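You operate a simulated robot arm through the tools that you are given. There is no shell and no other tool. Be economical: measure what you need, move in short steps, check, and stop when the job is done.

You are at the controls of a simulated two-armed robot. One attempt, no reset.

Task
Take the small white bottle from the island top by the keyboard and leave it on the yellow tape. Take the cap off the large bottle and lay it down on the island top by the keyboard. Open the top right side drawer, take the green cap on the long table and put it away in the inside of the top right side drawer, then shut the drawer. Put the card marked "2 6 3" from the long table on top of the brown carton there and the card labelled "F5" on the purple tray. Put the green brush on the long table away on the counter under the pegboard. Press the phone five key three times. Put the measuring tube from the island top by the phone in the inside of the island sink. Open the third tap drawer from the top, take the grey tub from the long table and leave it in the inside from the top of the third tap drawer and shut the drawer again. Open the top left side drawer, put the black bar in the inside of the top left side drawer, then shut the drawer. The order is free. Set down upright: small white bottle, card, measuring tube.

Only the result counts: the job must be done as asked and must still hold three seconds after the hand-in. Knocking over, shifting, dropping, spilling or breaking anything else fails it. A push-on lid holds only when it is set on centred and level and pressed home; a screw cap is set on level and turned clockwise until tight.

Robot
Two 7-joint arms with two-finger parallel grippers on one trunk, on a base that drives. Base frame: it is fixed to the floor where the robot stands at the start and does not move with it; the origin is under the middle of the robot, x ahead of it, y to its left, z up. Lengths are in mm, angles in rad, forces in N, time in s.
The left shoulder is at the start at [50, 187, 1135], the right one opposite. With the tool pointing down near the work surface each hand reaches from about 100 to 660 mm from the robot's upright axis, wherever it stands, measured 20 degrees to its own side. Places, roughly: black bar (4x2x2 cm) [3700, 1100, 900]; card [4000, 500, 1000]; carton [4000, 750, 1000]; counter under the pegboard [-2400, 200, 900]; green brush (8x4x12 cm) [3900, 500, 900]; green cap (4x4x2 cm) [3700, 0, 900]; grey tub (12x12x9 cm) [3900, 1000, 900]; inside of the island sink [1500, -1200, 700]; inside of the third tap drawer [3000, 2600, 400]; inside of the top left side drawer [4100, -3900, 700]; inside of the top right side drawer [2700, -3900, 700]; large bottle [500, 250, 1000]; measuring tube [1250, 500, 1000]; phone five key [1500, 500, 900]; purple tray [4250, -250, 750]; small white bottle [750, 0, 1000]; third tap drawer [3000, 2500, 400]; top left side drawer [4100, -3800, 700]; top right side drawer [2700, -3800, 700]; yellow tape (8x8x3 cm) [500, 100, 900]. Payload 3.43 kg a hand.
Tool frame (each hand has its own): the origin (TCP) lies between the finger pads and is the grasp point; the fingertips stand 30 mm ahead of it; z points along the fingers, y is the line along which they close. The gripper opens to 94 mm. The fingers are 28 mm wide and 10 mm thick; the gripper's body (50 by 96 mm) begins 55 mm behind the TCP.
Orientation is told as [roll, pitch, yaw] about the base's x, y, z axes, in that order, counted from this pose: with the fingers straight down and closing along the base's y, the tool's x points along the base's -x, its y along +y and its z along -z.

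Tools
- The arms move only by the tool play_rows. It takes "left_increments", "right_increments" or both (then of equal length, played together; a hand with none holds still); each is a list of rows, each an object of numbers (a shift or turn left out is 0, a gripper value left out holds the last): "dx", "dy", "dz": the shift along the base's x, y, z in mm; "ax", "ay", "az": the turn, a rotation vector about the base's x, y, z in rad. In form: [{"dx": .., "dy": .., "dz": .., "ax": .., "ay": .., "az": ..}, ...]. A call has 1 to 12 rows; each row shifts and turns the commanded pose from where the row before left it. "left_claw" and "right_claw" are, for a hand that has rows, the opening, from 0 (shut) to 1 (fully open), set as the call begins (left out, the last holds). Each row takes 0.2 s and may step no farther than 50 mm and 0.15 rad from the row before; otherwise, or with a gripper value out of range, the whole call is refused. Where a pose cannot be reached the arm comes as near as it can. A force on the tool above 40 N (or 10 N above the force at the start of the call, whichever is more), or a blocked arm, ends the call early, and 0.2 s more pass. The fingers move at their own pace (about 153 mm/s each) and stop on an object; they squeeze with about 32 N. The grip force told is the motor's: it shows also when the fingers shut on nothing. Time passes only in rows, and 0.2 s behind the last, so rows that do not move let the fingers close. It gives the time, the measured TCP pose, the force on the tool (base axes), the opening and the grip force at its end, in the units of the frame above (readings bear some noise), with the torque about the TCP (base axes, N m) and any sound that the robot's microphone picked up.
- Cameras (640 x 400 px; columns grow to the right, rows downward): "scene" is now at [139.9, 39.2, 1318.9]; the picture's right is [0.43, -0.90, 0.00], its down [-0.32, -0.15, -0.94] and it looks along [0.84, 0.41, -0.35] (base axes); focal length 214 px, centre (320, 200). "left" rides on the left gripper at [76, -14, -103] in its tool frame; the picture's right is [0.18, 0.98, 0.00], its down [-0.75, 0.14, -0.64] and it looks along [-0.63, 0.12, 0.77] (tool axes); focal length 243 px, centre (320, 200). "right" rides on the right gripper at [76, 14, -103] in its tool frame; the picture's right is [-0.18, 0.98, 0.00], its down [-0.75, -0.14, -0.64] and it looks along [-0.63, -0.12, 0.77] (tool axes); focal length 243 px, centre (320, 200). There is no depth. A picture from a camera that has moved, and an enlarged one, comes with that camera's place and axes in the base frame and with its lens.
- capture(camera): a new picture of that camera. The clock stands still meanwhile.
- lift_body(by): slides the trunk up (or, below 0, down) by that many mm; the arms and the scene camera ride with it, the base frame stays. It gives what a move gives, with no picture.
- roll_base(legs): drives the robot by 1 to 6 legs, each [ahead, left, turn to the left] in mm, mm and rad, along the robot's own axes; the way and the turn of a leg run together, so that a leg with both is an arc; at most 1500 mm and 3.142 rad a leg. The arms and the cameras ride along, it lands a little off, and it stops where it bumps. It gives what a move gives.
- turn_head(pan, tilt): turns the head with the scene camera to pan (to the left, within 1.396 rad either way) and tilt (down, from -0.506 to 1.204), counted from straight ahead of the robot. It gives what a move gives.
- zoom(camera, box): a new picture of the part [left, top, right, bottom] of that camera's present view, enlarged. The clock stands still meanwhile.
- close_job(): hands the job in; it is judged then, once.

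Work in short steps. Places have to be worked out from the pictures, the camera data and where the tool is seen: move nearer, look again, correct. Check each grasp and each placing, and mend what went wrong. You have 567 turns and 370 pictures in all, those below and enlarged ones among them. Open the grippers and draw the arms clear of the work before you hand the job in, unless the task says otherwise.

The tools are called after "Request:" as a command line: name --argument value ..., lists and objects as JSON in quotes. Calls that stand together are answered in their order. play_rows: Moves the arms, as the interface text tells. Its arguments: {"type":"object","properties":{"left_increments":{"type":"array"},"left_claw":{"type":"number"},"right_increments":{"type":"array"},"right_claw":{"type":"number"}},"required":[]} The other tools are called the same way: lift_body (by) slides the trunk up or down; roll_base (legs) drives the base; turn_head (pan, tilt) turns the head that bears the scene camera; capture (camera) takes a picture; zoom (camera, box) takes an enlarged picture of a part of a camera's view; close_job () hands the job in.

At the start:

```text
time_s: 0.0
left_ee_pos: [233.7, 248.9, 1266.1]
left_tool_rot: [0.0, 0.001, 0.0]
left_wrist_force: [0.4, 0.2, 0.8]
left_moment: [-0.05, -0.03, -0.01]
left_width: 94.1
left_grip_force: 0.1
right_ee_pos: [281.6, -33.0, 1237.0]
right_tool_rot: [-0.007, -0.007, -0.021]
right_wrist_force: [42.0, 29.0, -37.0]
right_moment: [-3.67, 0.81, -3.55]
right_width: 94.1
right_grip_force: 0.0
trunk travel left (down, up): [-350.0, 82.0]
robot x, y, heading: [-0.3, -2.5, -0.003]
head pan, tilt: [0.518, 0.436]
```

scene: 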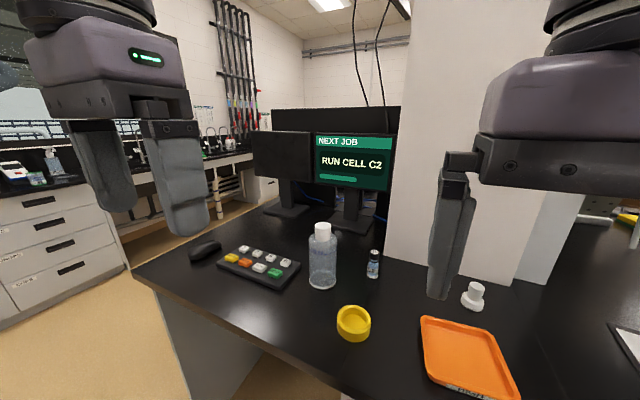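
right: 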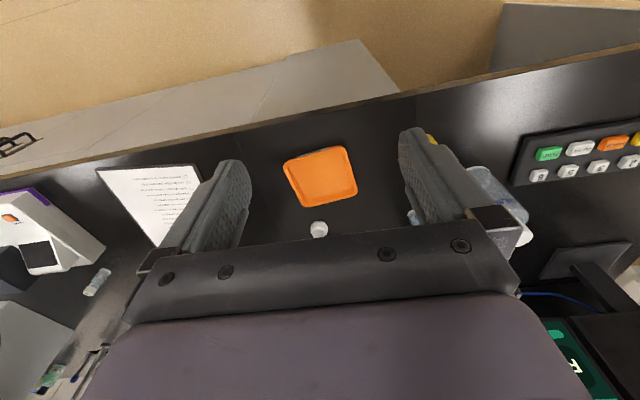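
left: 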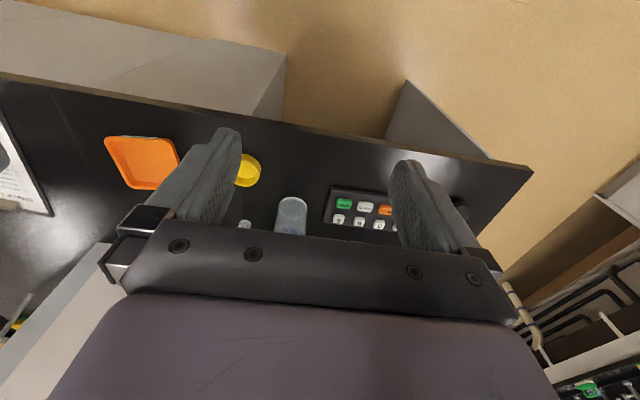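

I'll begin by looking closer at the island top to identify the small bottle, the tape and the large bottle.

Request:
zoom --camera "scene" --box '[200, 200, 520, 400]'

Request:
turn_head --pan -0.3 --tilt 0.5

Request:
capture --camera "scene"

```text
2.00 times, centred on (360, 300) of scene
camera zoom: at [139.9, 39.2, 1318.9], right [0.43, -0.9, 0.0], down [-0.32, -0.15, -0.94], along [0.84, 0.41, -0.35], focal length 429 px, centre (240, 0)
```

zoom: 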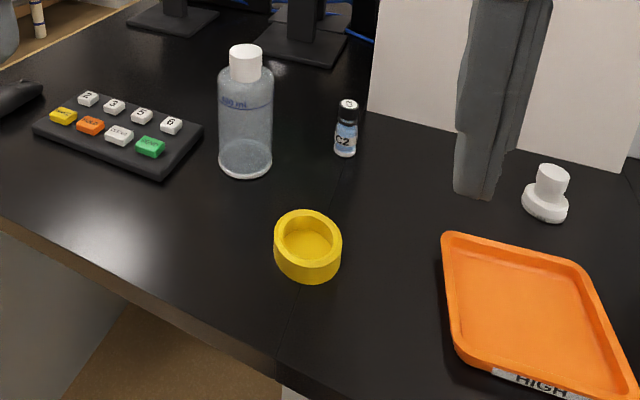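

```text
time_s: 1.1
left_ee_pos: [233.9, 248.5, 1264.9]
left_tool_rot: [0.0, 0.0, 0.001]
left_wrist_force: [-0.5, -0.6, 0.2]
left_moment: [-0.01, 0.01, 0.02]
left_width: 94.2
left_grip_force: 0.0
right_ee_pos: [281.5, -34.3, 1236.1]
right_tool_rot: [-0.01, -0.007, -0.022]
right_wrist_force: [0.4, -0.1, -0.4]
right_moment: [-0.01, -0.02, 0.0]
right_width: 93.9
right_grip_force: 0.0
trunk travel left (down, up): [-350.0, 82.0]
robot x, y, heading: [-0.9, 1.3, -0.001]
head pan, tilt: [-0.3, 0.499]
```

```text
365 pictures are left
camera scene: at [143.0, -27.9, 1305.8], right [-0.29, -0.96, 0.0], down [-0.46, 0.14, -0.88], along [0.84, -0.26, -0.48], focal length 214 px, centre (320, 200)
```

scene: 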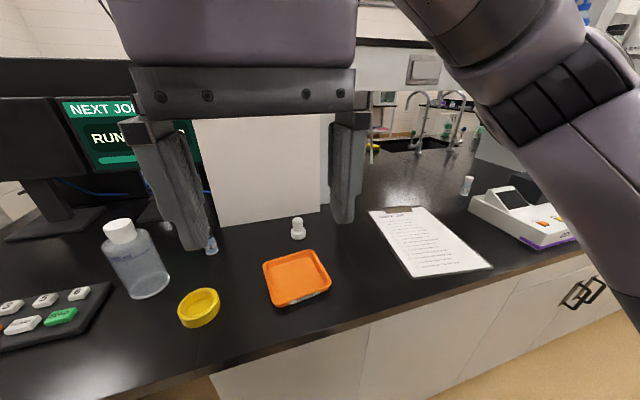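

The white object and the labelled vial both lie near the told place, so I zoom on both.

Request:
zoom --camera "scene" --box '[180, 200, 340, 300]'

Request:
zoom --camera "scene" --box '[360, 80, 600, 230]'

```text
4.00 times, centred on (260, 250) of scene
camera zoom: at [143.0, -27.9, 1305.8], right [-0.29, -0.96, 0.0], down [-0.46, 0.14, -0.88], along [0.84, -0.26, -0.48], focal length 858 px, centre (560, 0)
```

zoom: 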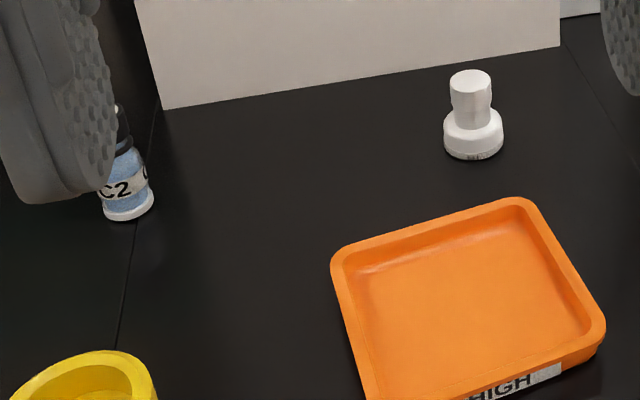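

```text
2.67 times, centred on (480, 155) of scene
camera zoom: at [143.0, -27.9, 1305.8], right [-0.29, -0.96, 0.0], down [-0.46, 0.14, -0.88], along [0.84, -0.26, -0.48], focal length 572 px, centre (-107, 320)
```

zoom: 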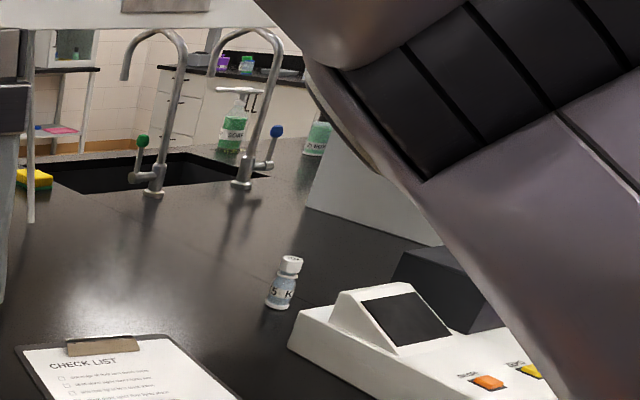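

Triangulating gives the island top at z≈900, white object at (648,-117), vial at (644,122). I bring the right hand nearer to the white object to look at it.

Request:
play_rows --right_increments '[{"dx": 42, "dy": -11, "dz": -30}, {"dx": 42, "dy": -11, "dz": -30}, {"dx": 42, "dy": -11, "dz": -30}, {"dx": 42, "dy": -11, "dz": -30}, {"dx": 42, "dy": -11, "dz": -30}, {"dx": 42, "dy": -11, "dz": -30}]' --right_claw 1

Request:
capture --camera "right"

Request:
turn_head --pan 0.2 --tilt 0.6

Request:
capture --camera "scene"

```text
refused: row 1 steps farther than a row can; nothing moved
```

```text
362 pictures are left
camera right: at [205.8, -17.2, 1340.4], right [0.21, 0.98, -0.01], down [0.75, -0.15, 0.65], along [0.63, -0.14, -0.76], focal length 243 px, centre (320, 200)
```

right: 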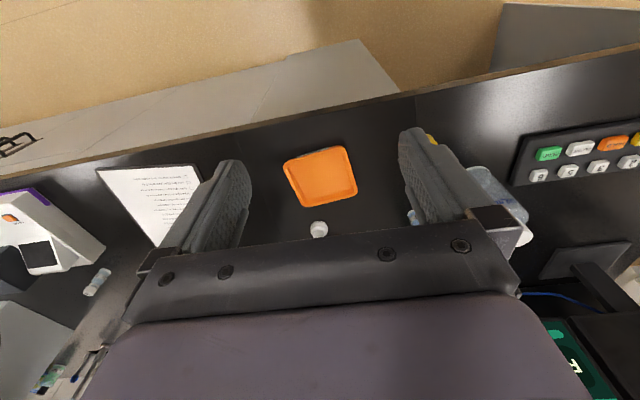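

```text
time_s: 2.1
left_ee_pos: [233.6, 248.7, 1265.0]
left_tool_rot: [0.0, 0.0, 0.0]
left_wrist_force: [-0.2, -0.2, 0.3]
left_moment: [-0.01, -0.03, -0.01]
left_width: 93.8
left_grip_force: 0.1
right_ee_pos: [282.3, -32.9, 1235.3]
right_tool_rot: [-0.008, -0.007, -0.029]
right_wrist_force: [17.3, 12.3, -5.8]
right_moment: [-1.49, 1.3, -1.57]
right_width: 94.0
right_grip_force: 0.1
trunk travel left (down, up): [-350.0, 82.0]
robot x, y, heading: [-6.5, -3.3, -0.0]
head pan, tilt: [0.201, 0.6]
```

```text
361 pictures are left
camera scene: at [143.6, 14.0, 1298.3], right [0.17, -0.99, 0.0], down [-0.54, -0.09, -0.83], along [0.82, 0.14, -0.55], focal length 214 px, centre (320, 200)
```

scene: 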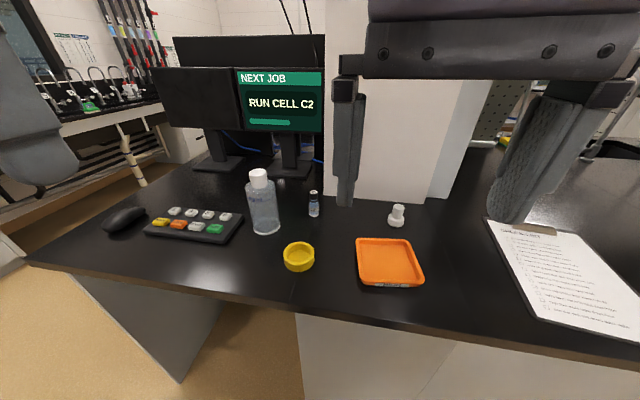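

The step was just over the limit, so I repeat with smaller rows.

Request:
play_rows --right_increments '[{"dx": 38, "dy": -8, "dz": -28}, {"dx": 38, "dy": -8, "dz": -28}, {"dx": 38, "dy": -8, "dz": -28}, {"dx": 38, "dy": -8, "dz": -28}, {"dx": 38, "dy": -8, "dz": -28}, {"dx": 38, "dy": -8, "dz": -28}]' --right_claw 1

Request:
capture --camera "right"

```text
time_s: 3.5
left_ee_pos: [234.2, 248.5, 1264.8]
left_tool_rot: [-0.001, -0.001, 0.0]
left_wrist_force: [-0.6, -0.1, -0.1]
left_moment: [-0.03, -0.02, -0.01]
left_width: 94.0
left_grip_force: 0.0
right_ee_pos: [514.7, -82.2, 1069.7]
right_tool_rot: [-0.009, -0.008, -0.022]
right_wrist_force: [1.0, 0.7, -0.4]
right_moment: [0.0, 0.04, 0.02]
right_width: 94.1
right_grip_force: 0.1
trunk travel left (down, up): [-350.0, 82.0]
robot x, y, heading: [0.5, -0.7, 0.0]
head pan, tilt: [0.201, 0.6]
```

```text
360 pictures are left
camera right: at [438.6, -65.8, 1172.6], right [0.2, 0.98, -0.01], down [0.75, -0.15, 0.65], along [0.63, -0.14, -0.76], focal length 243 px, centre (320, 200)
```

right: 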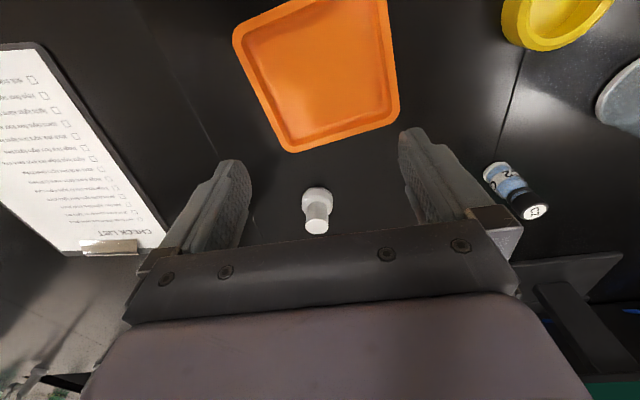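

The white object is between the fingers in view; I zoom in on it for its shape and place.

Request:
zoom --camera "right" --box '[240, 140, 400, 240]'

Request:
zoom --camera "scene" --box '[260, 180, 420, 280]'

```text
4.00 times, centred on (320, 190) of right
camera zoom: at [438.6, -65.8, 1172.6], right [0.2, 0.98, -0.01], down [0.75, -0.15, 0.65], along [0.63, -0.14, -0.76], focal length 970 px, centre (320, 240)
```

zoom: 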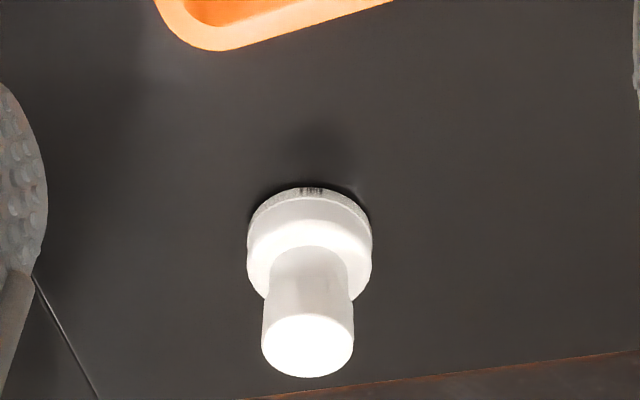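

```text
4.00 times, centred on (340, 230) of scene
camera zoom: at [143.1, 16.5, 1296.7], right [0.2, -0.98, 0.0], down [-0.55, -0.11, -0.82], along [0.81, 0.16, -0.57], focal length 858 px, centre (240, 80)
```

zoom: 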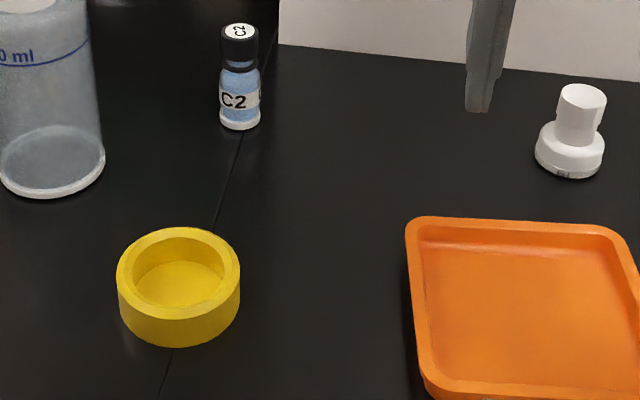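

The white bottle stands at about (660,-119): wide 44 mm body, 30 mm cap, top at z≈957. I move the right hand over it, staying high.

Request:
play_rows --right_increments '[{"dx": 36, "dy": -9, "dz": -8}, {"dx": 36, "dy": -9, "dz": -8}, {"dx": 36, "dy": -9, "dz": -8}, {"dx": 37, "dy": -10, "dz": -8}, {}]' --right_claw 1

Request:
capture --camera "right"

Request:
capture --camera "scene"

```text
time_s: 4.7
left_ee_pos: [233.9, 247.9, 1265.7]
left_tool_rot: [-0.001, 0.001, 0.0]
left_wrist_force: [-0.2, 0.0, 0.8]
left_moment: [-0.01, 0.01, 0.0]
left_width: 93.9
left_grip_force: 0.1
right_ee_pos: [617.3, -123.4, 1038.0]
right_tool_rot: [-0.008, -0.008, -0.021]
right_wrist_force: [0.1, -0.5, -0.4]
right_moment: [-0.03, 0.01, 0.04]
right_width: 93.9
right_grip_force: 0.0
right hand out of reach, approached as far as the arm can: row 3, 4
trunk travel left (down, up): [-350.0, 82.0]
robot x, y, heading: [-1.0, -1.8, -0.002]
head pan, tilt: [0.201, 0.6]
```

```text
357 pictures are left
camera right: at [540.1, -106.5, 1140.7], right [0.2, 0.98, -0.01], down [0.74, -0.15, 0.65], along [0.64, -0.14, -0.76], focal length 243 px, centre (320, 200)
```

right: 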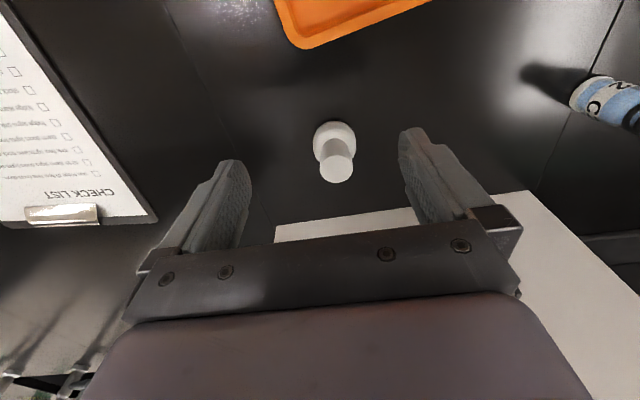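

```text
356 pictures are left
camera scene: at [142.5, 16.8, 1296.8], right [0.2, -0.98, 0.0], down [-0.55, -0.11, -0.83], along [0.81, 0.16, -0.56], focal length 214 px, centre (320, 200)
```

scene: 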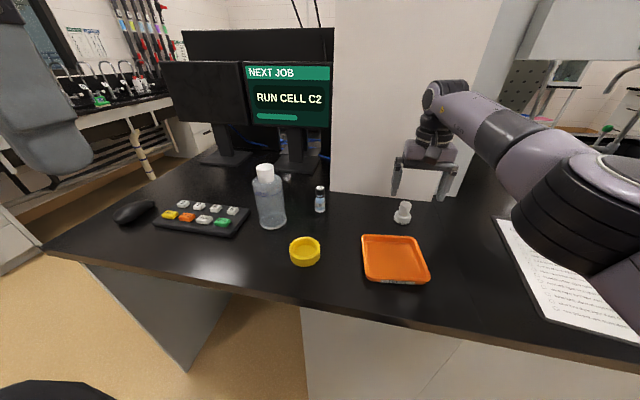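

The arm stops ~40 mm short; the island edge is at x≈360, so I creep the base 50 mm ahead.

Request:
roll_base --legs '[[50, 0, 0]]'

Request:
capture --camera "right"

```text
time_s: 5.6
left_ee_pos: [284.7, 248.5, 1265.4]
left_tool_rot: [-0.001, 0.001, 0.003]
left_wrist_force: [-0.1, 0.5, 0.0]
left_moment: [-0.01, 0.01, 0.0]
left_width: 94.1
left_grip_force: 0.1
right_ee_pos: [668.1, -121.9, 1037.7]
right_tool_rot: [-0.008, -0.007, -0.02]
right_wrist_force: [0.3, -1.3, -0.3]
right_moment: [0.02, 0.04, 0.0]
right_width: 93.9
right_grip_force: 0.1
trunk travel left (down, up): [-350.0, 82.0]
robot x, y, heading: [49.4, 0.1, 0.0]
head pan, tilt: [0.201, 0.6]
```

```text
355 pictures are left
camera right: at [591.1, -105.8, 1140.2], right [0.2, 0.98, -0.01], down [0.75, -0.15, 0.65], along [0.63, -0.14, -0.76], focal length 243 px, centre (320, 200)
```

right: 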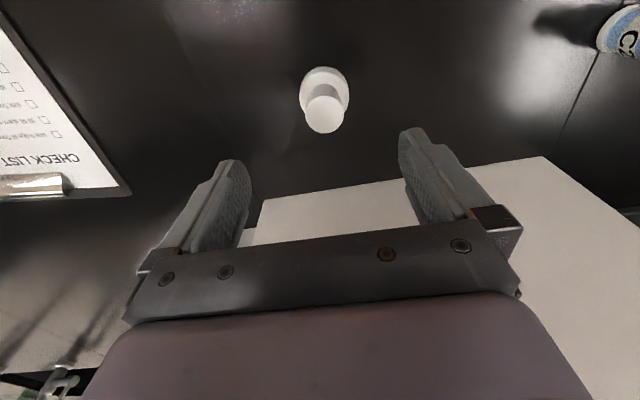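

Bottle cap axis computed at (660,-118). Lowering with a small correction, first to z≈975.

Request:
play_rows --right_increments '[{"dx": -9, "dy": 4, "dz": -31}, {"dz": -31}, {}]'

Request:
capture --camera "right"

Request:
zoom --camera "scene" --box '[320, 130, 480, 230]'

```text
time_s: 6.4
left_ee_pos: [282.9, 248.9, 1265.2]
left_tool_rot: [0.001, 0.0, 0.002]
left_wrist_force: [0.2, 0.6, -0.6]
left_moment: [0.0, 0.01, 0.01]
left_width: 94.2
left_grip_force: 0.1
right_ee_pos: [669.9, -120.0, 995.7]
right_tool_rot: [-0.009, -0.007, -0.018]
right_wrist_force: [0.6, 0.8, -0.1]
right_moment: [0.03, -0.01, 0.0]
right_width: 94.0
right_grip_force: 0.0
right hand out of reach, approached as far as the arm can: row 1, 2
trunk travel left (down, up): [-350.0, 82.0]
robot x, y, heading: [52.4, 1.1, 0.004]
head pan, tilt: [0.201, 0.6]
```

```text
354 pictures are left
camera right: at [594.1, -103.5, 1099.4], right [0.2, 0.98, -0.01], down [0.75, -0.15, 0.65], along [0.63, -0.14, -0.76], focal length 243 px, centre (320, 200)
```

right: 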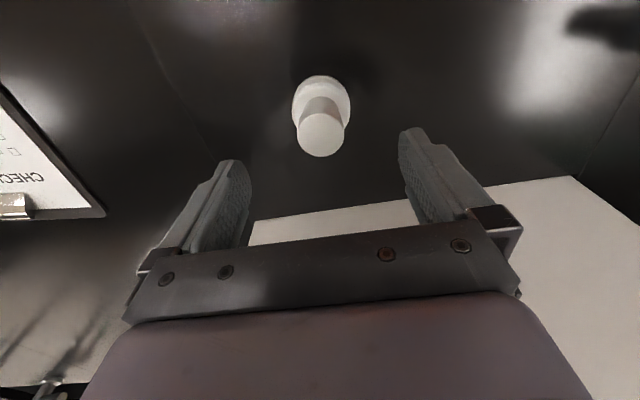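

```text
4.00 times, centred on (400, 180) of scene
camera zoom: at [192.3, 16.8, 1296.8], right [0.2, -0.98, 0.0], down [-0.55, -0.11, -0.83], along [0.81, 0.17, -0.56], focal length 858 px, centre (0, 280)
```

zoom: 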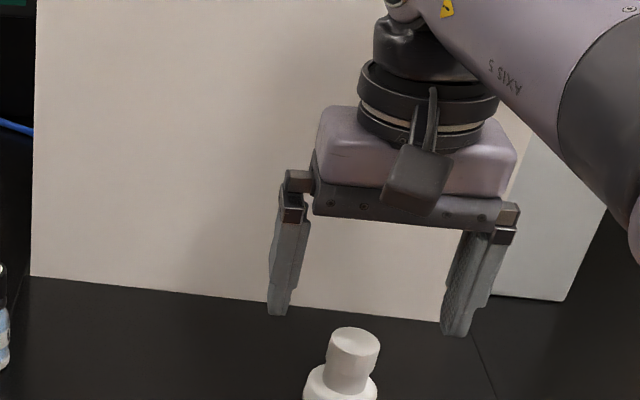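

The commanded pose still leads the arm in x; I pull it back stepwise and read.

Request:
play_rows --right_increments '[{"dx": -15}, {"dx": -15}, {}]'

```text
time_s: 7.2
left_ee_pos: [283.2, 248.8, 1264.8]
left_tool_rot: [-0.001, 0.001, 0.002]
left_wrist_force: [0.7, 0.0, -1.2]
left_moment: [0.0, 0.01, -0.01]
left_width: 93.9
left_grip_force: 0.1
right_ee_pos: [670.7, -119.3, 997.2]
right_tool_rot: [-0.009, -0.006, -0.018]
right_wrist_force: [1.0, -0.6, 0.6]
right_moment: [-0.03, -0.01, -0.03]
right_width: 93.9
right_grip_force: 0.0
right hand out of reach, approached as far as the arm can: row 1, 2
trunk travel left (down, up): [-350.0, 82.0]
robot x, y, heading: [46.9, -0.7, 0.003]
head pan, tilt: [0.201, 0.6]
```

No response yet; I pull back the command further to find where it takes hold.

Request:
play_rows --right_increments '[{"dx": -20}, {}]'

```text
time_s: 7.8
left_ee_pos: [282.9, 250.4, 1265.2]
left_tool_rot: [0.002, 0.0, 0.002]
left_wrist_force: [0.8, -0.4, 0.1]
left_moment: [0.01, 0.01, -0.04]
left_width: 94.2
left_grip_force: 0.0
right_ee_pos: [671.1, -120.2, 996.9]
right_tool_rot: [-0.008, -0.007, -0.02]
right_wrist_force: [-0.1, 0.3, 0.1]
right_moment: [0.01, 0.0, 0.0]
right_width: 94.1
right_grip_force: 0.0
right hand out of reach, approached as far as the arm can: row 1
trunk travel left (down, up): [-350.0, 82.0]
robot x, y, heading: [49.3, 0.8, 0.004]
head pan, tilt: [0.201, 0.6]
```

I raise a bit to see whether the command and arm rejoin.

Request:
play_rows --right_increments '[{"dx": -20, "dz": 25}, {"dx": -10, "dz": 25}, {}]'

```text
time_s: 8.6
left_ee_pos: [282.8, 248.8, 1265.3]
left_tool_rot: [-0.001, 0.001, -0.001]
left_wrist_force: [-0.3, 0.5, 0.0]
left_moment: [-0.02, 0.0, 0.02]
left_width: 94.2
left_grip_force: 0.1
right_ee_pos: [667.2, -117.6, 1022.1]
right_tool_rot: [-0.007, -0.009, -0.019]
right_wrist_force: [0.8, 0.4, 0.0]
right_moment: [0.02, 0.01, 0.01]
right_width: 94.1
right_grip_force: 0.1
right hand out of reach, approached as far as the arm can: row 1, 2
trunk travel left (down, up): [-350.0, 82.0]
robot x, y, heading: [49.5, -0.3, -0.0]
head pan, tilt: [0.201, 0.6]
```

Still leading; continue pulling back in x.

Request:
play_rows --right_increments '[{"dx": -20}, {"dx": -20}, {"dx": -20}, {}]'

```text
time_s: 9.6
left_ee_pos: [283.4, 249.1, 1264.7]
left_tool_rot: [-0.001, -0.001, 0.002]
left_wrist_force: [0.0, -1.0, 0.7]
left_moment: [0.03, -0.03, 0.0]
left_width: 93.9
left_grip_force: 0.1
right_ee_pos: [666.7, -117.1, 1022.0]
right_tool_rot: [-0.01, -0.007, -0.021]
right_wrist_force: [-0.2, 0.5, 0.0]
right_moment: [0.0, 0.01, 0.01]
right_width: 94.0
right_grip_force: 0.1
right hand out of reach, approached as far as the arm can: row 1, 2, 3
trunk travel left (down, up): [-350.0, 82.0]
robot x, y, heading: [47.9, -3.0, 0.001]
head pan, tilt: [0.201, 0.6]
```

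The arm seems stuck in a stretched singular pose; I move up and sideways to break out of it.

Request:
play_rows --right_increments '[{"dz": 45}, {"dz": 45}, {"dz": 45}, {}]'

```text
time_s: 10.6
left_ee_pos: [284.6, 248.9, 1264.4]
left_tool_rot: [0.001, 0.0, 0.002]
left_wrist_force: [-0.2, 0.1, 0.3]
left_moment: [-0.05, 0.0, 0.01]
left_width: 94.0
left_grip_force: 0.1
right_ee_pos: [641.2, -124.6, 1135.3]
right_tool_rot: [-0.011, -0.007, -0.02]
right_wrist_force: [0.4, 0.1, -0.7]
right_moment: [-0.03, 0.02, -0.01]
right_width: 94.1
right_grip_force: 0.0
right hand out of reach, approached as far as the arm can: row 1, 2, 3
trunk travel left (down, up): [-350.0, 82.0]
robot x, y, heading: [53.3, -2.1, 0.005]
head pan, tilt: [0.201, 0.6]
```

I test with a larger pull back.

Request:
play_rows --right_increments '[{"dx": -50}, {"dx": -50}, {"dx": -50}, {}]'

```text
time_s: 11.6
left_ee_pos: [283.8, 249.8, 1264.3]
left_tool_rot: [0.0, 0.0, 0.002]
left_wrist_force: [0.5, 0.0, -0.4]
left_moment: [0.03, 0.01, 0.0]
left_width: 94.0
left_grip_force: 0.1
right_ee_pos: [490.1, -125.4, 1136.2]
right_tool_rot: [-0.008, -0.007, -0.022]
right_wrist_force: [-0.4, 0.8, -0.1]
right_moment: [0.04, 0.0, 0.04]
right_width: 94.2
right_grip_force: 0.1
trunk travel left (down, up): [-350.0, 82.0]
robot x, y, heading: [47.5, -1.1, -0.001]
head pan, tilt: [0.201, 0.6]
```

The command is in sync again. For margin I drive 30 mm further ahead, then approach again from above.

Request:
roll_base --legs '[[30, 0, 0]]'

Request:
play_rows --right_increments '[{"dx": 34, "dz": -30}, {"dx": 34, "dy": 2, "dz": -30}, {"dx": 34, "dy": 2, "dz": -30}, {"dx": 34, "dy": 2, "dz": -30}, {}]'

```text
time_s: 12.6
left_ee_pos: [304.0, 249.8, 1265.8]
left_tool_rot: [-0.001, 0.002, 0.001]
left_wrist_force: [0.8, 0.8, 0.0]
left_moment: [-0.03, -0.01, -0.03]
left_width: 94.1
left_grip_force: 0.1
right_ee_pos: [510.7, -126.3, 1135.6]
right_tool_rot: [-0.009, -0.007, -0.022]
right_wrist_force: [-0.7, -0.1, -0.4]
right_moment: [0.01, -0.02, 0.0]
right_width: 93.9
right_grip_force: 0.0
trunk travel left (down, up): [-350.0, 82.0]
robot x, y, heading: [71.0, 3.1, -0.002]
head pan, tilt: [0.201, 0.6]
stopped in leg 1: the robot was blocked; the commanded pose is now the measured one
```

```text
time_s: 13.8
left_ee_pos: [304.7, 249.8, 1265.2]
left_tool_rot: [-0.001, 0.002, 0.002]
left_wrist_force: [0.0, 0.4, 0.9]
left_moment: [0.01, 0.03, 0.04]
left_width: 94.0
left_grip_force: 0.1
right_ee_pos: [650.0, -118.7, 1013.8]
right_tool_rot: [-0.009, -0.005, -0.021]
right_wrist_force: [0.2, 0.0, -0.5]
right_moment: [0.02, 0.02, 0.02]
right_width: 94.1
right_grip_force: 0.1
trunk travel left (down, up): [-350.0, 82.0]
robot x, y, heading: [71.2, -0.4, 0.002]
head pan, tilt: [0.201, 0.6]
```

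Base limit is x≈71. Now lower onto the bottle's cap.

Request:
play_rows --right_increments '[{"dx": 9, "dy": 0, "dz": -20}, {"dz": -20}, {"dz": -14}, {}]'

Request:
capture --camera "right"

Request:
zoom --camera "scene" --box '[320, 130, 480, 230]'

```text
time_s: 14.8
left_ee_pos: [305.1, 250.0, 1264.0]
left_tool_rot: [0.0, 0.002, 0.001]
left_wrist_force: [-0.6, 0.3, -1.2]
left_moment: [-0.02, 0.01, 0.01]
left_width: 93.9
left_grip_force: 0.2
right_ee_pos: [656.7, -119.0, 960.5]
right_tool_rot: [-0.008, -0.007, -0.022]
right_wrist_force: [-0.3, -0.7, -0.4]
right_moment: [-0.02, 0.05, -0.01]
right_width: 94.2
right_grip_force: 0.1
trunk travel left (down, up): [-350.0, 82.0]
robot x, y, heading: [68.9, 3.5, -0.004]
head pan, tilt: [0.201, 0.6]
```

```text
352 pictures are left
camera right: at [580.7, -102.9, 1062.6], right [0.21, 0.98, -0.01], down [0.75, -0.15, 0.65], along [0.63, -0.14, -0.76], focal length 243 px, centre (320, 200)
```

right: 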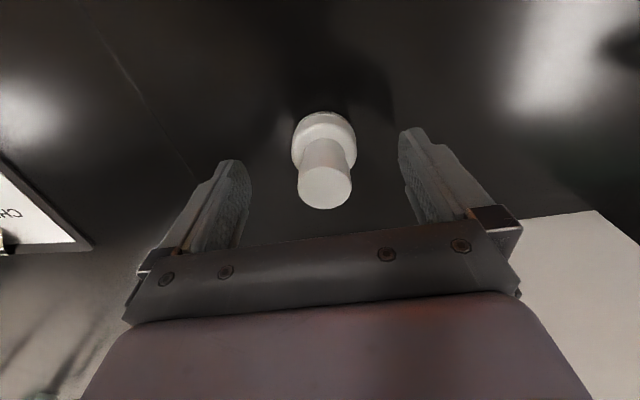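

```text
4.00 times, centred on (400, 180) of scene
camera zoom: at [213.7, 16.9, 1296.7], right [0.2, -0.98, 0.0], down [-0.55, -0.11, -0.83], along [0.81, 0.17, -0.56], focal length 858 px, centre (0, 280)
```

zoom: 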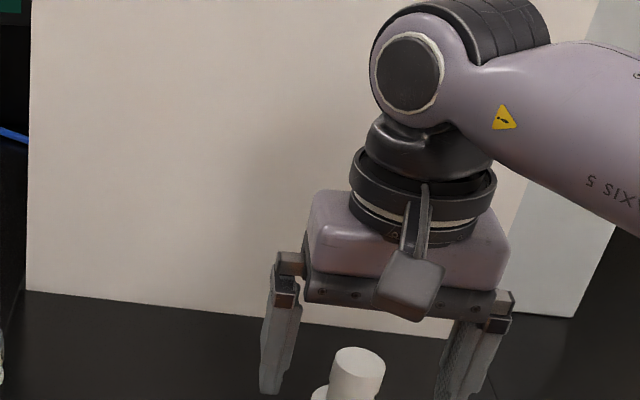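

The cap sits centred between the fingers; close.

Request:
play_rows --right_increments '[{}, {}, {}]' --right_claw 0

Request:
capture --camera "right"

```text
time_s: 15.6
left_ee_pos: [305.4, 249.5, 1265.5]
left_tool_rot: [-0.001, 0.001, 0.001]
left_wrist_force: [-0.3, 0.5, -0.5]
left_moment: [0.02, 0.03, -0.01]
left_width: 94.2
left_grip_force: 0.1
right_ee_pos: [657.3, -121.2, 960.3]
right_tool_rot: [-0.009, -0.007, -0.022]
right_wrist_force: [-0.3, 0.8, 0.4]
right_moment: [0.04, -0.01, 0.01]
right_width: 28.6
right_grip_force: 32.4
trunk travel left (down, up): [-350.0, 82.0]
robot x, y, heading: [74.4, -3.1, 0.004]
head pan, tilt: [0.201, 0.6]
```

```text
350 pictures are left
camera right: at [580.8, -103.1, 1062.9], right [0.21, 0.98, -0.01], down [0.75, -0.15, 0.65], along [0.63, -0.14, -0.76], focal length 243 px, centre (320, 200)
```

right: 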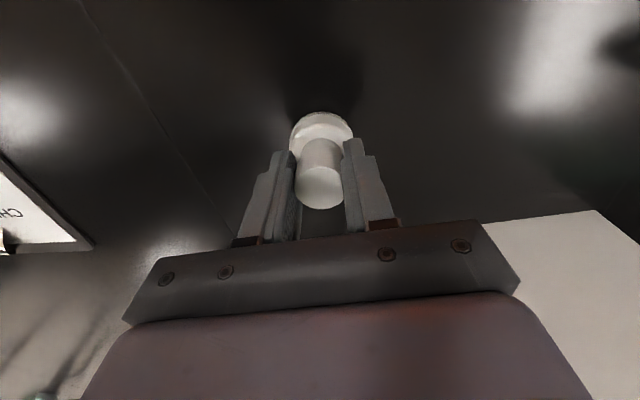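

Bottle gripped (28.6 mm). Lift it and bring it near the tape for a measured look.

Request:
play_rows --right_increments '[{"dz": 20}, {"dz": 40}, {"dz": 40}, {"dx": -40, "dy": 28}, {"dx": -40, "dy": 28}, {"dx": -40, "dy": 28}, {"dx": -40, "dy": 28}, {"dx": -27, "dy": 40}, {"dy": 29}, {}]'

Request:
capture --camera "right"

Request:
capture --camera "scene"

```text
time_s: 17.8
left_ee_pos: [304.4, 249.9, 1264.8]
left_tool_rot: [0.001, 0.003, 0.002]
left_wrist_force: [0.1, 0.3, 0.6]
left_moment: [0.0, 0.02, 0.01]
left_width: 94.0
left_grip_force: 0.0
right_ee_pos: [470.4, 61.6, 1062.6]
right_tool_rot: [-0.008, -0.007, -0.022]
right_wrist_force: [-0.7, 0.7, -0.7]
right_moment: [-0.02, -0.03, 0.02]
right_width: 28.6
right_grip_force: 32.3
trunk travel left (down, up): [-350.0, 82.0]
robot x, y, heading: [73.0, -1.1, 0.006]
head pan, tilt: [0.201, 0.6]
```

```text
349 pictures are left
camera right: at [395.0, 78.4, 1164.3], right [0.21, 0.98, -0.01], down [0.75, -0.15, 0.65], along [0.63, -0.14, -0.76], focal length 243 px, centre (320, 200)
```

right: 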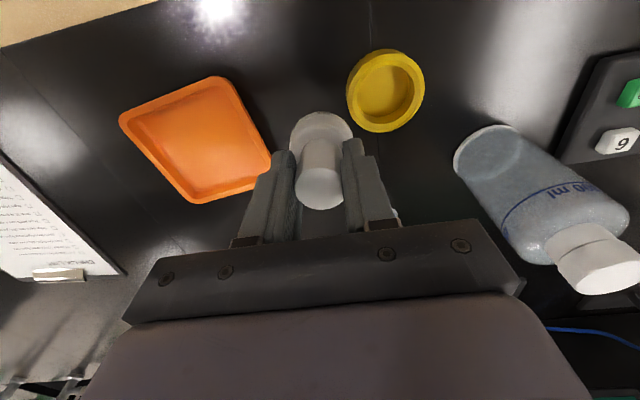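

```text
348 pictures are left
camera scene: at [213.8, 16.7, 1296.7], right [0.2, -0.98, 0.0], down [-0.55, -0.11, -0.83], along [0.81, 0.17, -0.56], focal length 214 px, centre (320, 200)
```

scene: 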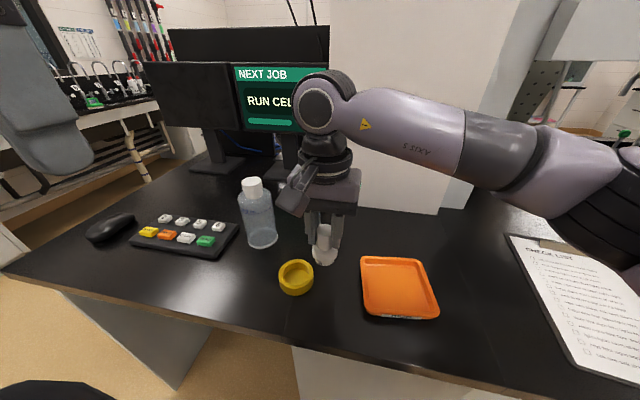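

Request:
zoom --camera "right" --box '[300, 30, 460, 130]'

Request:
zoom --camera "scene" --box '[240, 220, 360, 295]'

```text
4.00 times, centred on (380, 80) of right
camera zoom: at [395.0, 78.4, 1164.3], right [0.21, 0.98, -0.01], down [0.75, -0.15, 0.65], along [0.63, -0.14, -0.76], focal length 970 px, centre (80, 680)
```

zoom: 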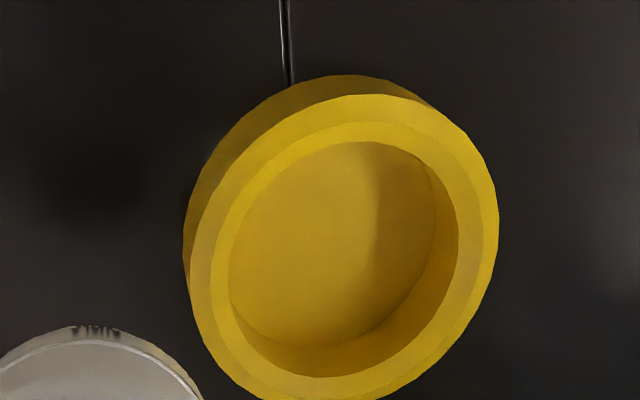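

```text
5.33 times, centred on (300, 258) of scene
camera zoom: at [213.8, 16.7, 1296.7], right [0.2, -0.98, 0.0], down [-0.55, -0.11, -0.83], along [0.81, 0.17, -0.56], focal length 1144 px, centre (427, -107)
```

zoom: 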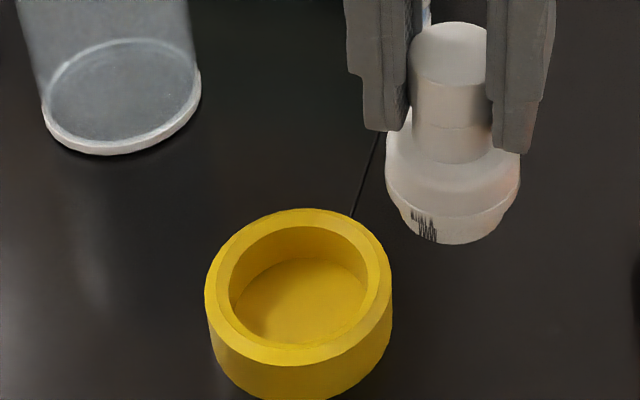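

Tape centre comes out at (475,123) from both views with rim z≈925, hole ≈53 mm, bottle body ≈43 mm; the bottle sits 2.5 mm ahead of the TCP. I move over and lower to just above the rim.

Request:
play_rows --right_increments '[{"dy": 31}, {"dx": 2, "dy": 31}, {"dz": -33}, {"dz": -33}, {}]'

Request:
zoom --camera "scene" --box '[240, 220, 360, 295]'

Request:
zoom --camera "right" --box '[240, 90, 400, 190]'

```text
time_s: 19.0
left_ee_pos: [305.9, 249.5, 1264.8]
left_tool_rot: [0.0, 0.001, 0.002]
left_wrist_force: [-0.1, 0.0, 0.2]
left_moment: [-0.02, -0.02, -0.01]
left_width: 94.0
left_grip_force: 0.1
right_ee_pos: [471.1, 123.6, 995.1]
right_tool_rot: [-0.009, -0.007, -0.02]
right_wrist_force: [-0.6, -0.2, -0.3]
right_moment: [0.02, -0.05, 0.05]
right_width: 28.5
right_grip_force: 32.4
trunk travel left (down, up): [-350.0, 82.0]
robot x, y, heading: [73.3, 0.2, 0.001]
head pan, tilt: [0.201, 0.6]
```

```text
5.33 times, centred on (300, 258) of scene
camera zoom: at [213.7, 16.9, 1296.8], right [0.2, -0.98, 0.0], down [-0.55, -0.11, -0.83], along [0.81, 0.17, -0.56], focal length 1144 px, centre (427, -107)
```

zoom: 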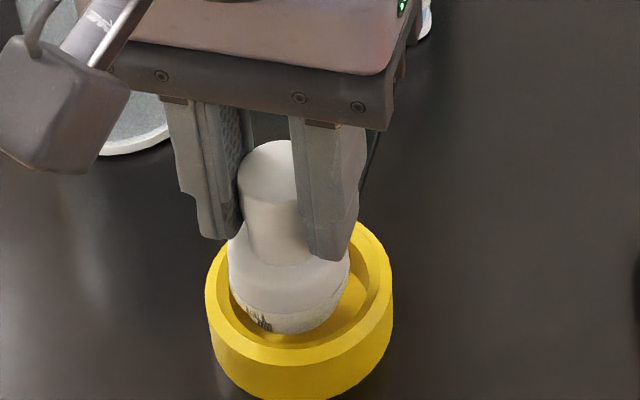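

```text
4.00 times, centred on (320, 140) of right
camera zoom: at [394.7, 139.9, 1097.9], right [0.21, 0.98, -0.01], down [0.75, -0.15, 0.65], along [0.63, -0.14, -0.76], focal length 970 px, centre (320, 440)
```

zoom: 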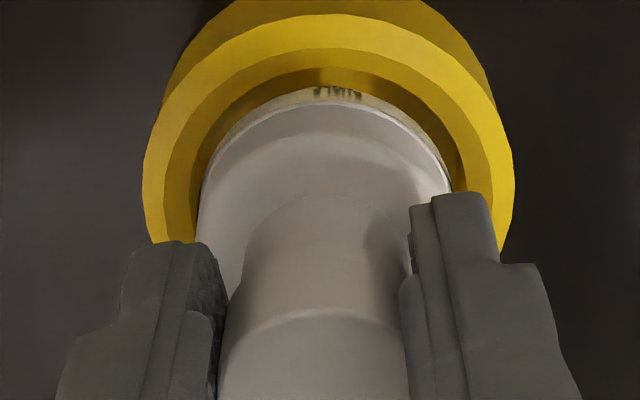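

In both views the bottle sits about 4–5 mm too near the robot relative to the hole; I shift +4.5 in x and look again.

Request:
play_rows --right_increments '[{"dx": 4.5, "dy": -0.5}, {}]'

Request:
zoom --camera "scene" --box '[240, 220, 360, 295]'

Request:
zoom --camera "right" --box '[240, 90, 400, 190]'

```text
time_s: 19.6
left_ee_pos: [304.8, 249.7, 1264.7]
left_tool_rot: [0.0, 0.001, 0.003]
left_wrist_force: [0.2, 0.1, -0.2]
left_moment: [0.02, 0.01, 0.02]
left_width: 93.9
left_grip_force: 0.0
right_ee_pos: [475.2, 124.1, 994.4]
right_tool_rot: [-0.009, -0.006, -0.022]
right_wrist_force: [-0.6, 0.5, -0.4]
right_moment: [-0.04, 0.0, -0.02]
right_width: 28.7
right_grip_force: 32.4
trunk travel left (down, up): [-350.0, 82.0]
robot x, y, heading: [71.3, -2.5, 0.001]
head pan, tilt: [0.201, 0.6]
```

```text
5.33 times, centred on (300, 258) of scene
camera zoom: at [213.8, 16.9, 1296.7], right [0.2, -0.98, 0.0], down [-0.55, -0.11, -0.83], along [0.81, 0.17, -0.56], focal length 1144 px, centre (427, -107)
```

zoom: 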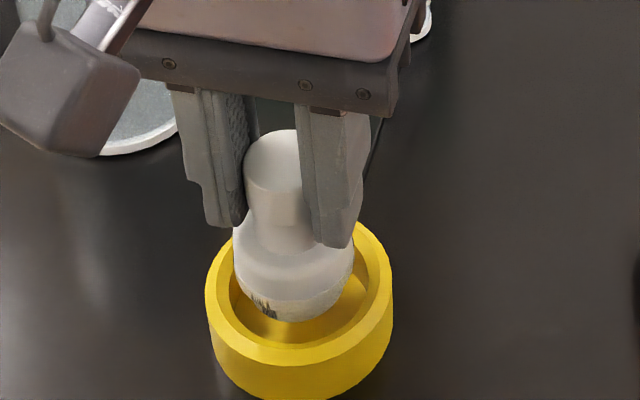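

```text
4.00 times, centred on (320, 140) of right
camera zoom: at [400.0, 139.6, 1098.1], right [0.2, 0.98, -0.01], down [0.75, -0.15, 0.65], along [0.63, -0.14, -0.76], focal length 970 px, centre (320, 440)
```

zoom: 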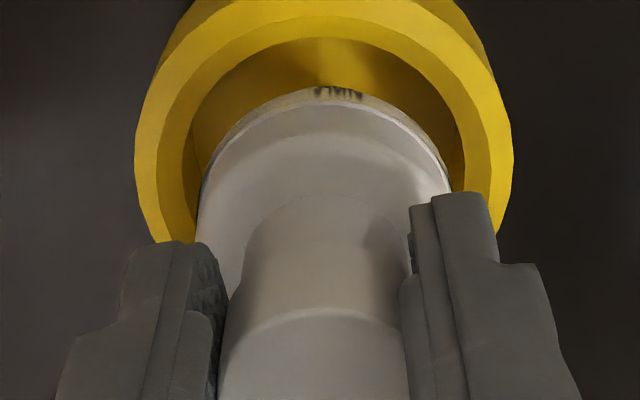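

Now centred in both views. Lower slowly into the recess until contact.

Request:
play_rows --right_increments '[{"dx": -0.5, "dz": -8}, {"dz": -5}, {"dz": -4}, {"dz": -3}, {}]'

Request:
zoom --camera "scene" --box '[240, 220, 360, 295]'

```text
time_s: 20.8
left_ee_pos: [305.4, 249.8, 1264.4]
left_tool_rot: [0.001, 0.0, 0.001]
left_wrist_force: [-0.9, -0.1, 0.3]
left_moment: [-0.02, -0.02, 0.03]
left_width: 94.2
left_grip_force: 0.1
right_ee_pos: [476.0, 122.6, 976.1]
right_tool_rot: [-0.01, -0.007, -0.021]
right_wrist_force: [0.4, 1.0, -0.4]
right_moment: [0.02, 0.01, 0.01]
right_width: 28.3
right_grip_force: 32.4
trunk travel left (down, up): [-350.0, 82.0]
robot x, y, heading: [71.1, 0.5, 0.004]
head pan, tilt: [0.201, 0.6]
```

```text
5.33 times, centred on (300, 258) of scene
camera zoom: at [213.8, 16.9, 1296.7], right [0.2, -0.98, 0.0], down [-0.55, -0.11, -0.83], along [0.81, 0.17, -0.56], focal length 1144 px, centre (427, -107)
```

zoom: 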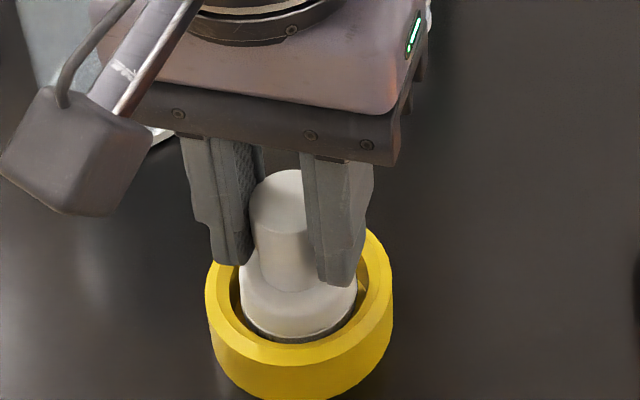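

It is inside the rim without touching. Continue down in small rows to contact.

Request:
play_rows --right_increments '[{"dz": -3}, {"dz": -2}, {"dz": -2}, {"dz": -2}, {}]'

```text
time_s: 22.0
left_ee_pos: [305.6, 249.3, 1265.1]
left_tool_rot: [0.001, 0.001, 0.001]
left_wrist_force: [0.5, -0.2, 0.5]
left_moment: [-0.01, -0.01, -0.01]
left_width: 94.1
left_grip_force: 0.0
right_ee_pos: [475.0, 122.2, 966.6]
right_tool_rot: [-0.008, -0.006, -0.021]
right_wrist_force: [0.1, 1.3, -0.3]
right_moment: [0.04, 0.01, 0.0]
right_width: 28.1
right_grip_force: 32.3
trunk travel left (down, up): [-350.0, 82.0]
robot x, y, heading: [71.0, 1.4, 0.002]
head pan, tilt: [0.201, 0.6]
```

No contact yet (bottom at ≈z 906); a few more millimetres.

Request:
play_rows --right_increments '[{"dz": -1.5}, {"dz": -1.5}, {"dz": -1}, {}]'

Request:
zoom --camera "scene" --box '[240, 220, 360, 295]'

```text
time_s: 23.0
left_ee_pos: [306.1, 250.2, 1264.3]
left_tool_rot: [0.001, 0.002, 0.002]
left_wrist_force: [-0.6, 0.6, 0.4]
left_moment: [0.02, 0.0, -0.01]
left_width: 94.1
left_grip_force: 0.1
right_ee_pos: [474.8, 122.3, 963.8]
right_tool_rot: [-0.009, -0.007, -0.022]
right_wrist_force: [1.4, -1.0, 3.0]
right_moment: [-0.01, -0.02, 0.05]
right_width: 28.2
right_grip_force: 31.6
trunk travel left (down, up): [-350.0, 82.0]
robot x, y, heading: [69.5, 3.7, -0.001]
head pan, tilt: [0.201, 0.6]
```

```text
5.33 times, centred on (300, 258) of scene
camera zoom: at [213.7, 16.8, 1296.8], right [0.2, -0.98, 0.0], down [-0.55, -0.11, -0.83], along [0.81, 0.17, -0.56], focal length 1144 px, centre (427, -107)
```

zoom: 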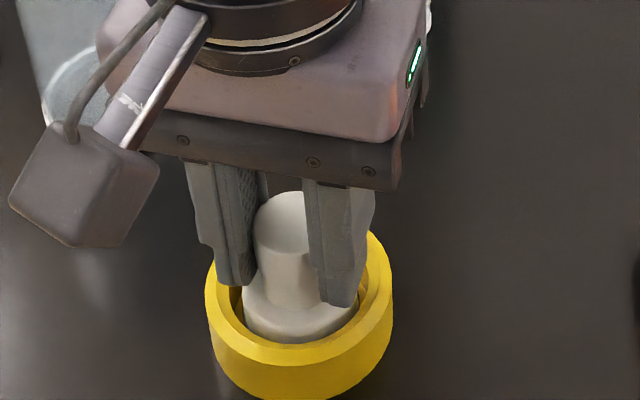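

Contact (3 N up). Release gently and lift away.

Request:
play_rows --right_increments '[{}, {}, {"dz": 20}, {"dz": 40}, {"dz": 40}, {"dx": -10, "dy": -40, "dz": 20}, {"dy": -45, "dz": 20}, {}]' --right_claw 0.55

Request:
capture --camera "scene"

Request:
zoom --camera "scene" --box '[240, 220, 360, 295]'

```text
time_s: 24.8
left_ee_pos: [304.7, 249.7, 1265.7]
left_tool_rot: [0.0, 0.002, 0.002]
left_wrist_force: [-0.4, -0.5, 0.4]
left_moment: [0.01, 0.0, -0.03]
left_width: 93.8
left_grip_force: 0.1
right_ee_pos: [465.7, 37.5, 1103.8]
right_tool_rot: [-0.008, -0.008, -0.02]
right_wrist_force: [0.0, -0.2, 0.8]
right_moment: [0.01, 0.01, 0.0]
right_width: 51.6
right_grip_force: 0.0
trunk travel left (down, up): [-350.0, 82.0]
robot x, y, heading: [69.4, 0.2, 0.006]
head pan, tilt: [0.201, 0.6]
```

```text
339 pictures are left
camera scene: at [213.8, 17.2, 1296.7], right [0.2, -0.98, 0.0], down [-0.55, -0.11, -0.83], along [0.81, 0.17, -0.57], focal length 214 px, centre (320, 200)
```

scene: 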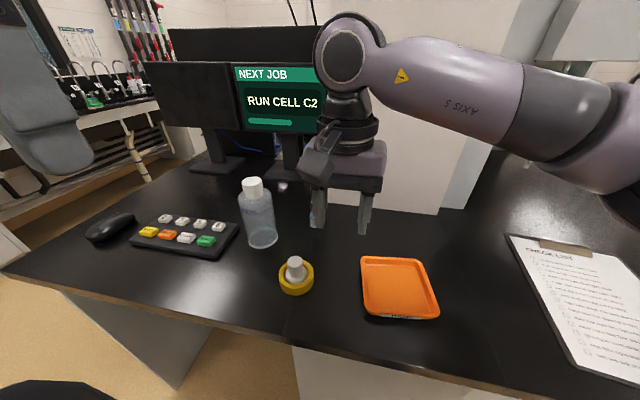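

```text
5.33 times, centred on (300, 258) of scene
camera zoom: at [213.8, 17.2, 1296.7], right [0.2, -0.98, 0.0], down [-0.55, -0.11, -0.83], along [0.81, 0.17, -0.57], focal length 1144 px, centre (427, -107)
```

zoom: 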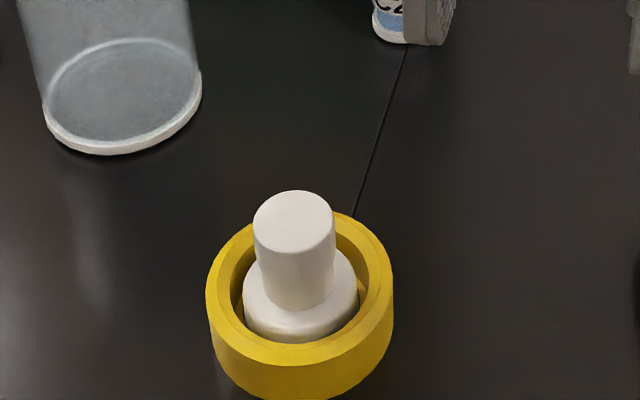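

The small bottle stands upright in the tape. Next, the large bottle's cap: look closely.

Request:
zoom --camera "scene" --box '[208, 165, 304, 255]'

Request:
capture --camera "left"

```text
4.44 times, centred on (256, 210) of scene
camera zoom: at [213.8, 17.2, 1296.7], right [0.2, -0.98, 0.0], down [-0.55, -0.11, -0.83], along [0.81, 0.17, -0.57], focal length 953 px, centre (604, 156)
```

zoom: 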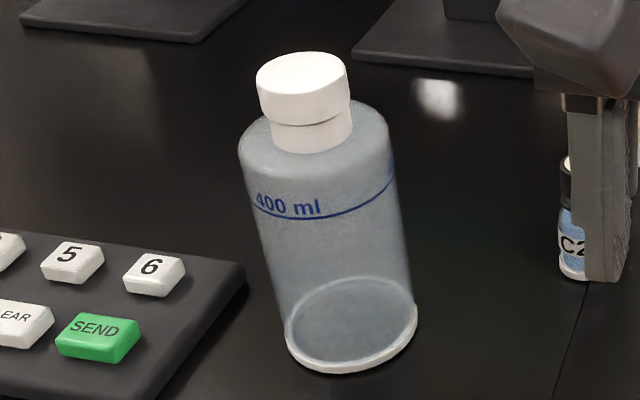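

```text
336 pictures are left
camera left: at [229.4, 234.9, 1366.6], right [-0.19, 0.98, 0.0], down [0.75, 0.14, 0.64], along [0.63, 0.12, -0.77], focal length 243 px, centre (320, 200)
```

left: 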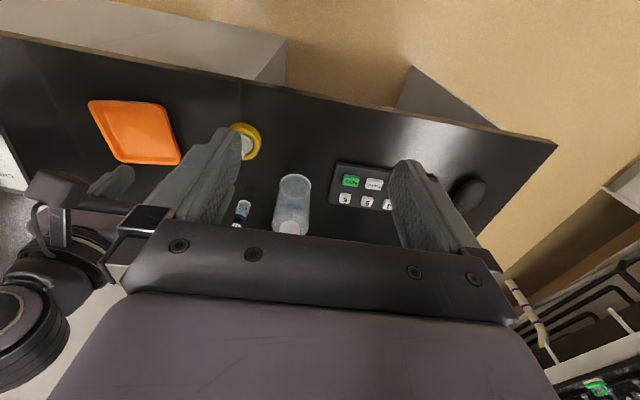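

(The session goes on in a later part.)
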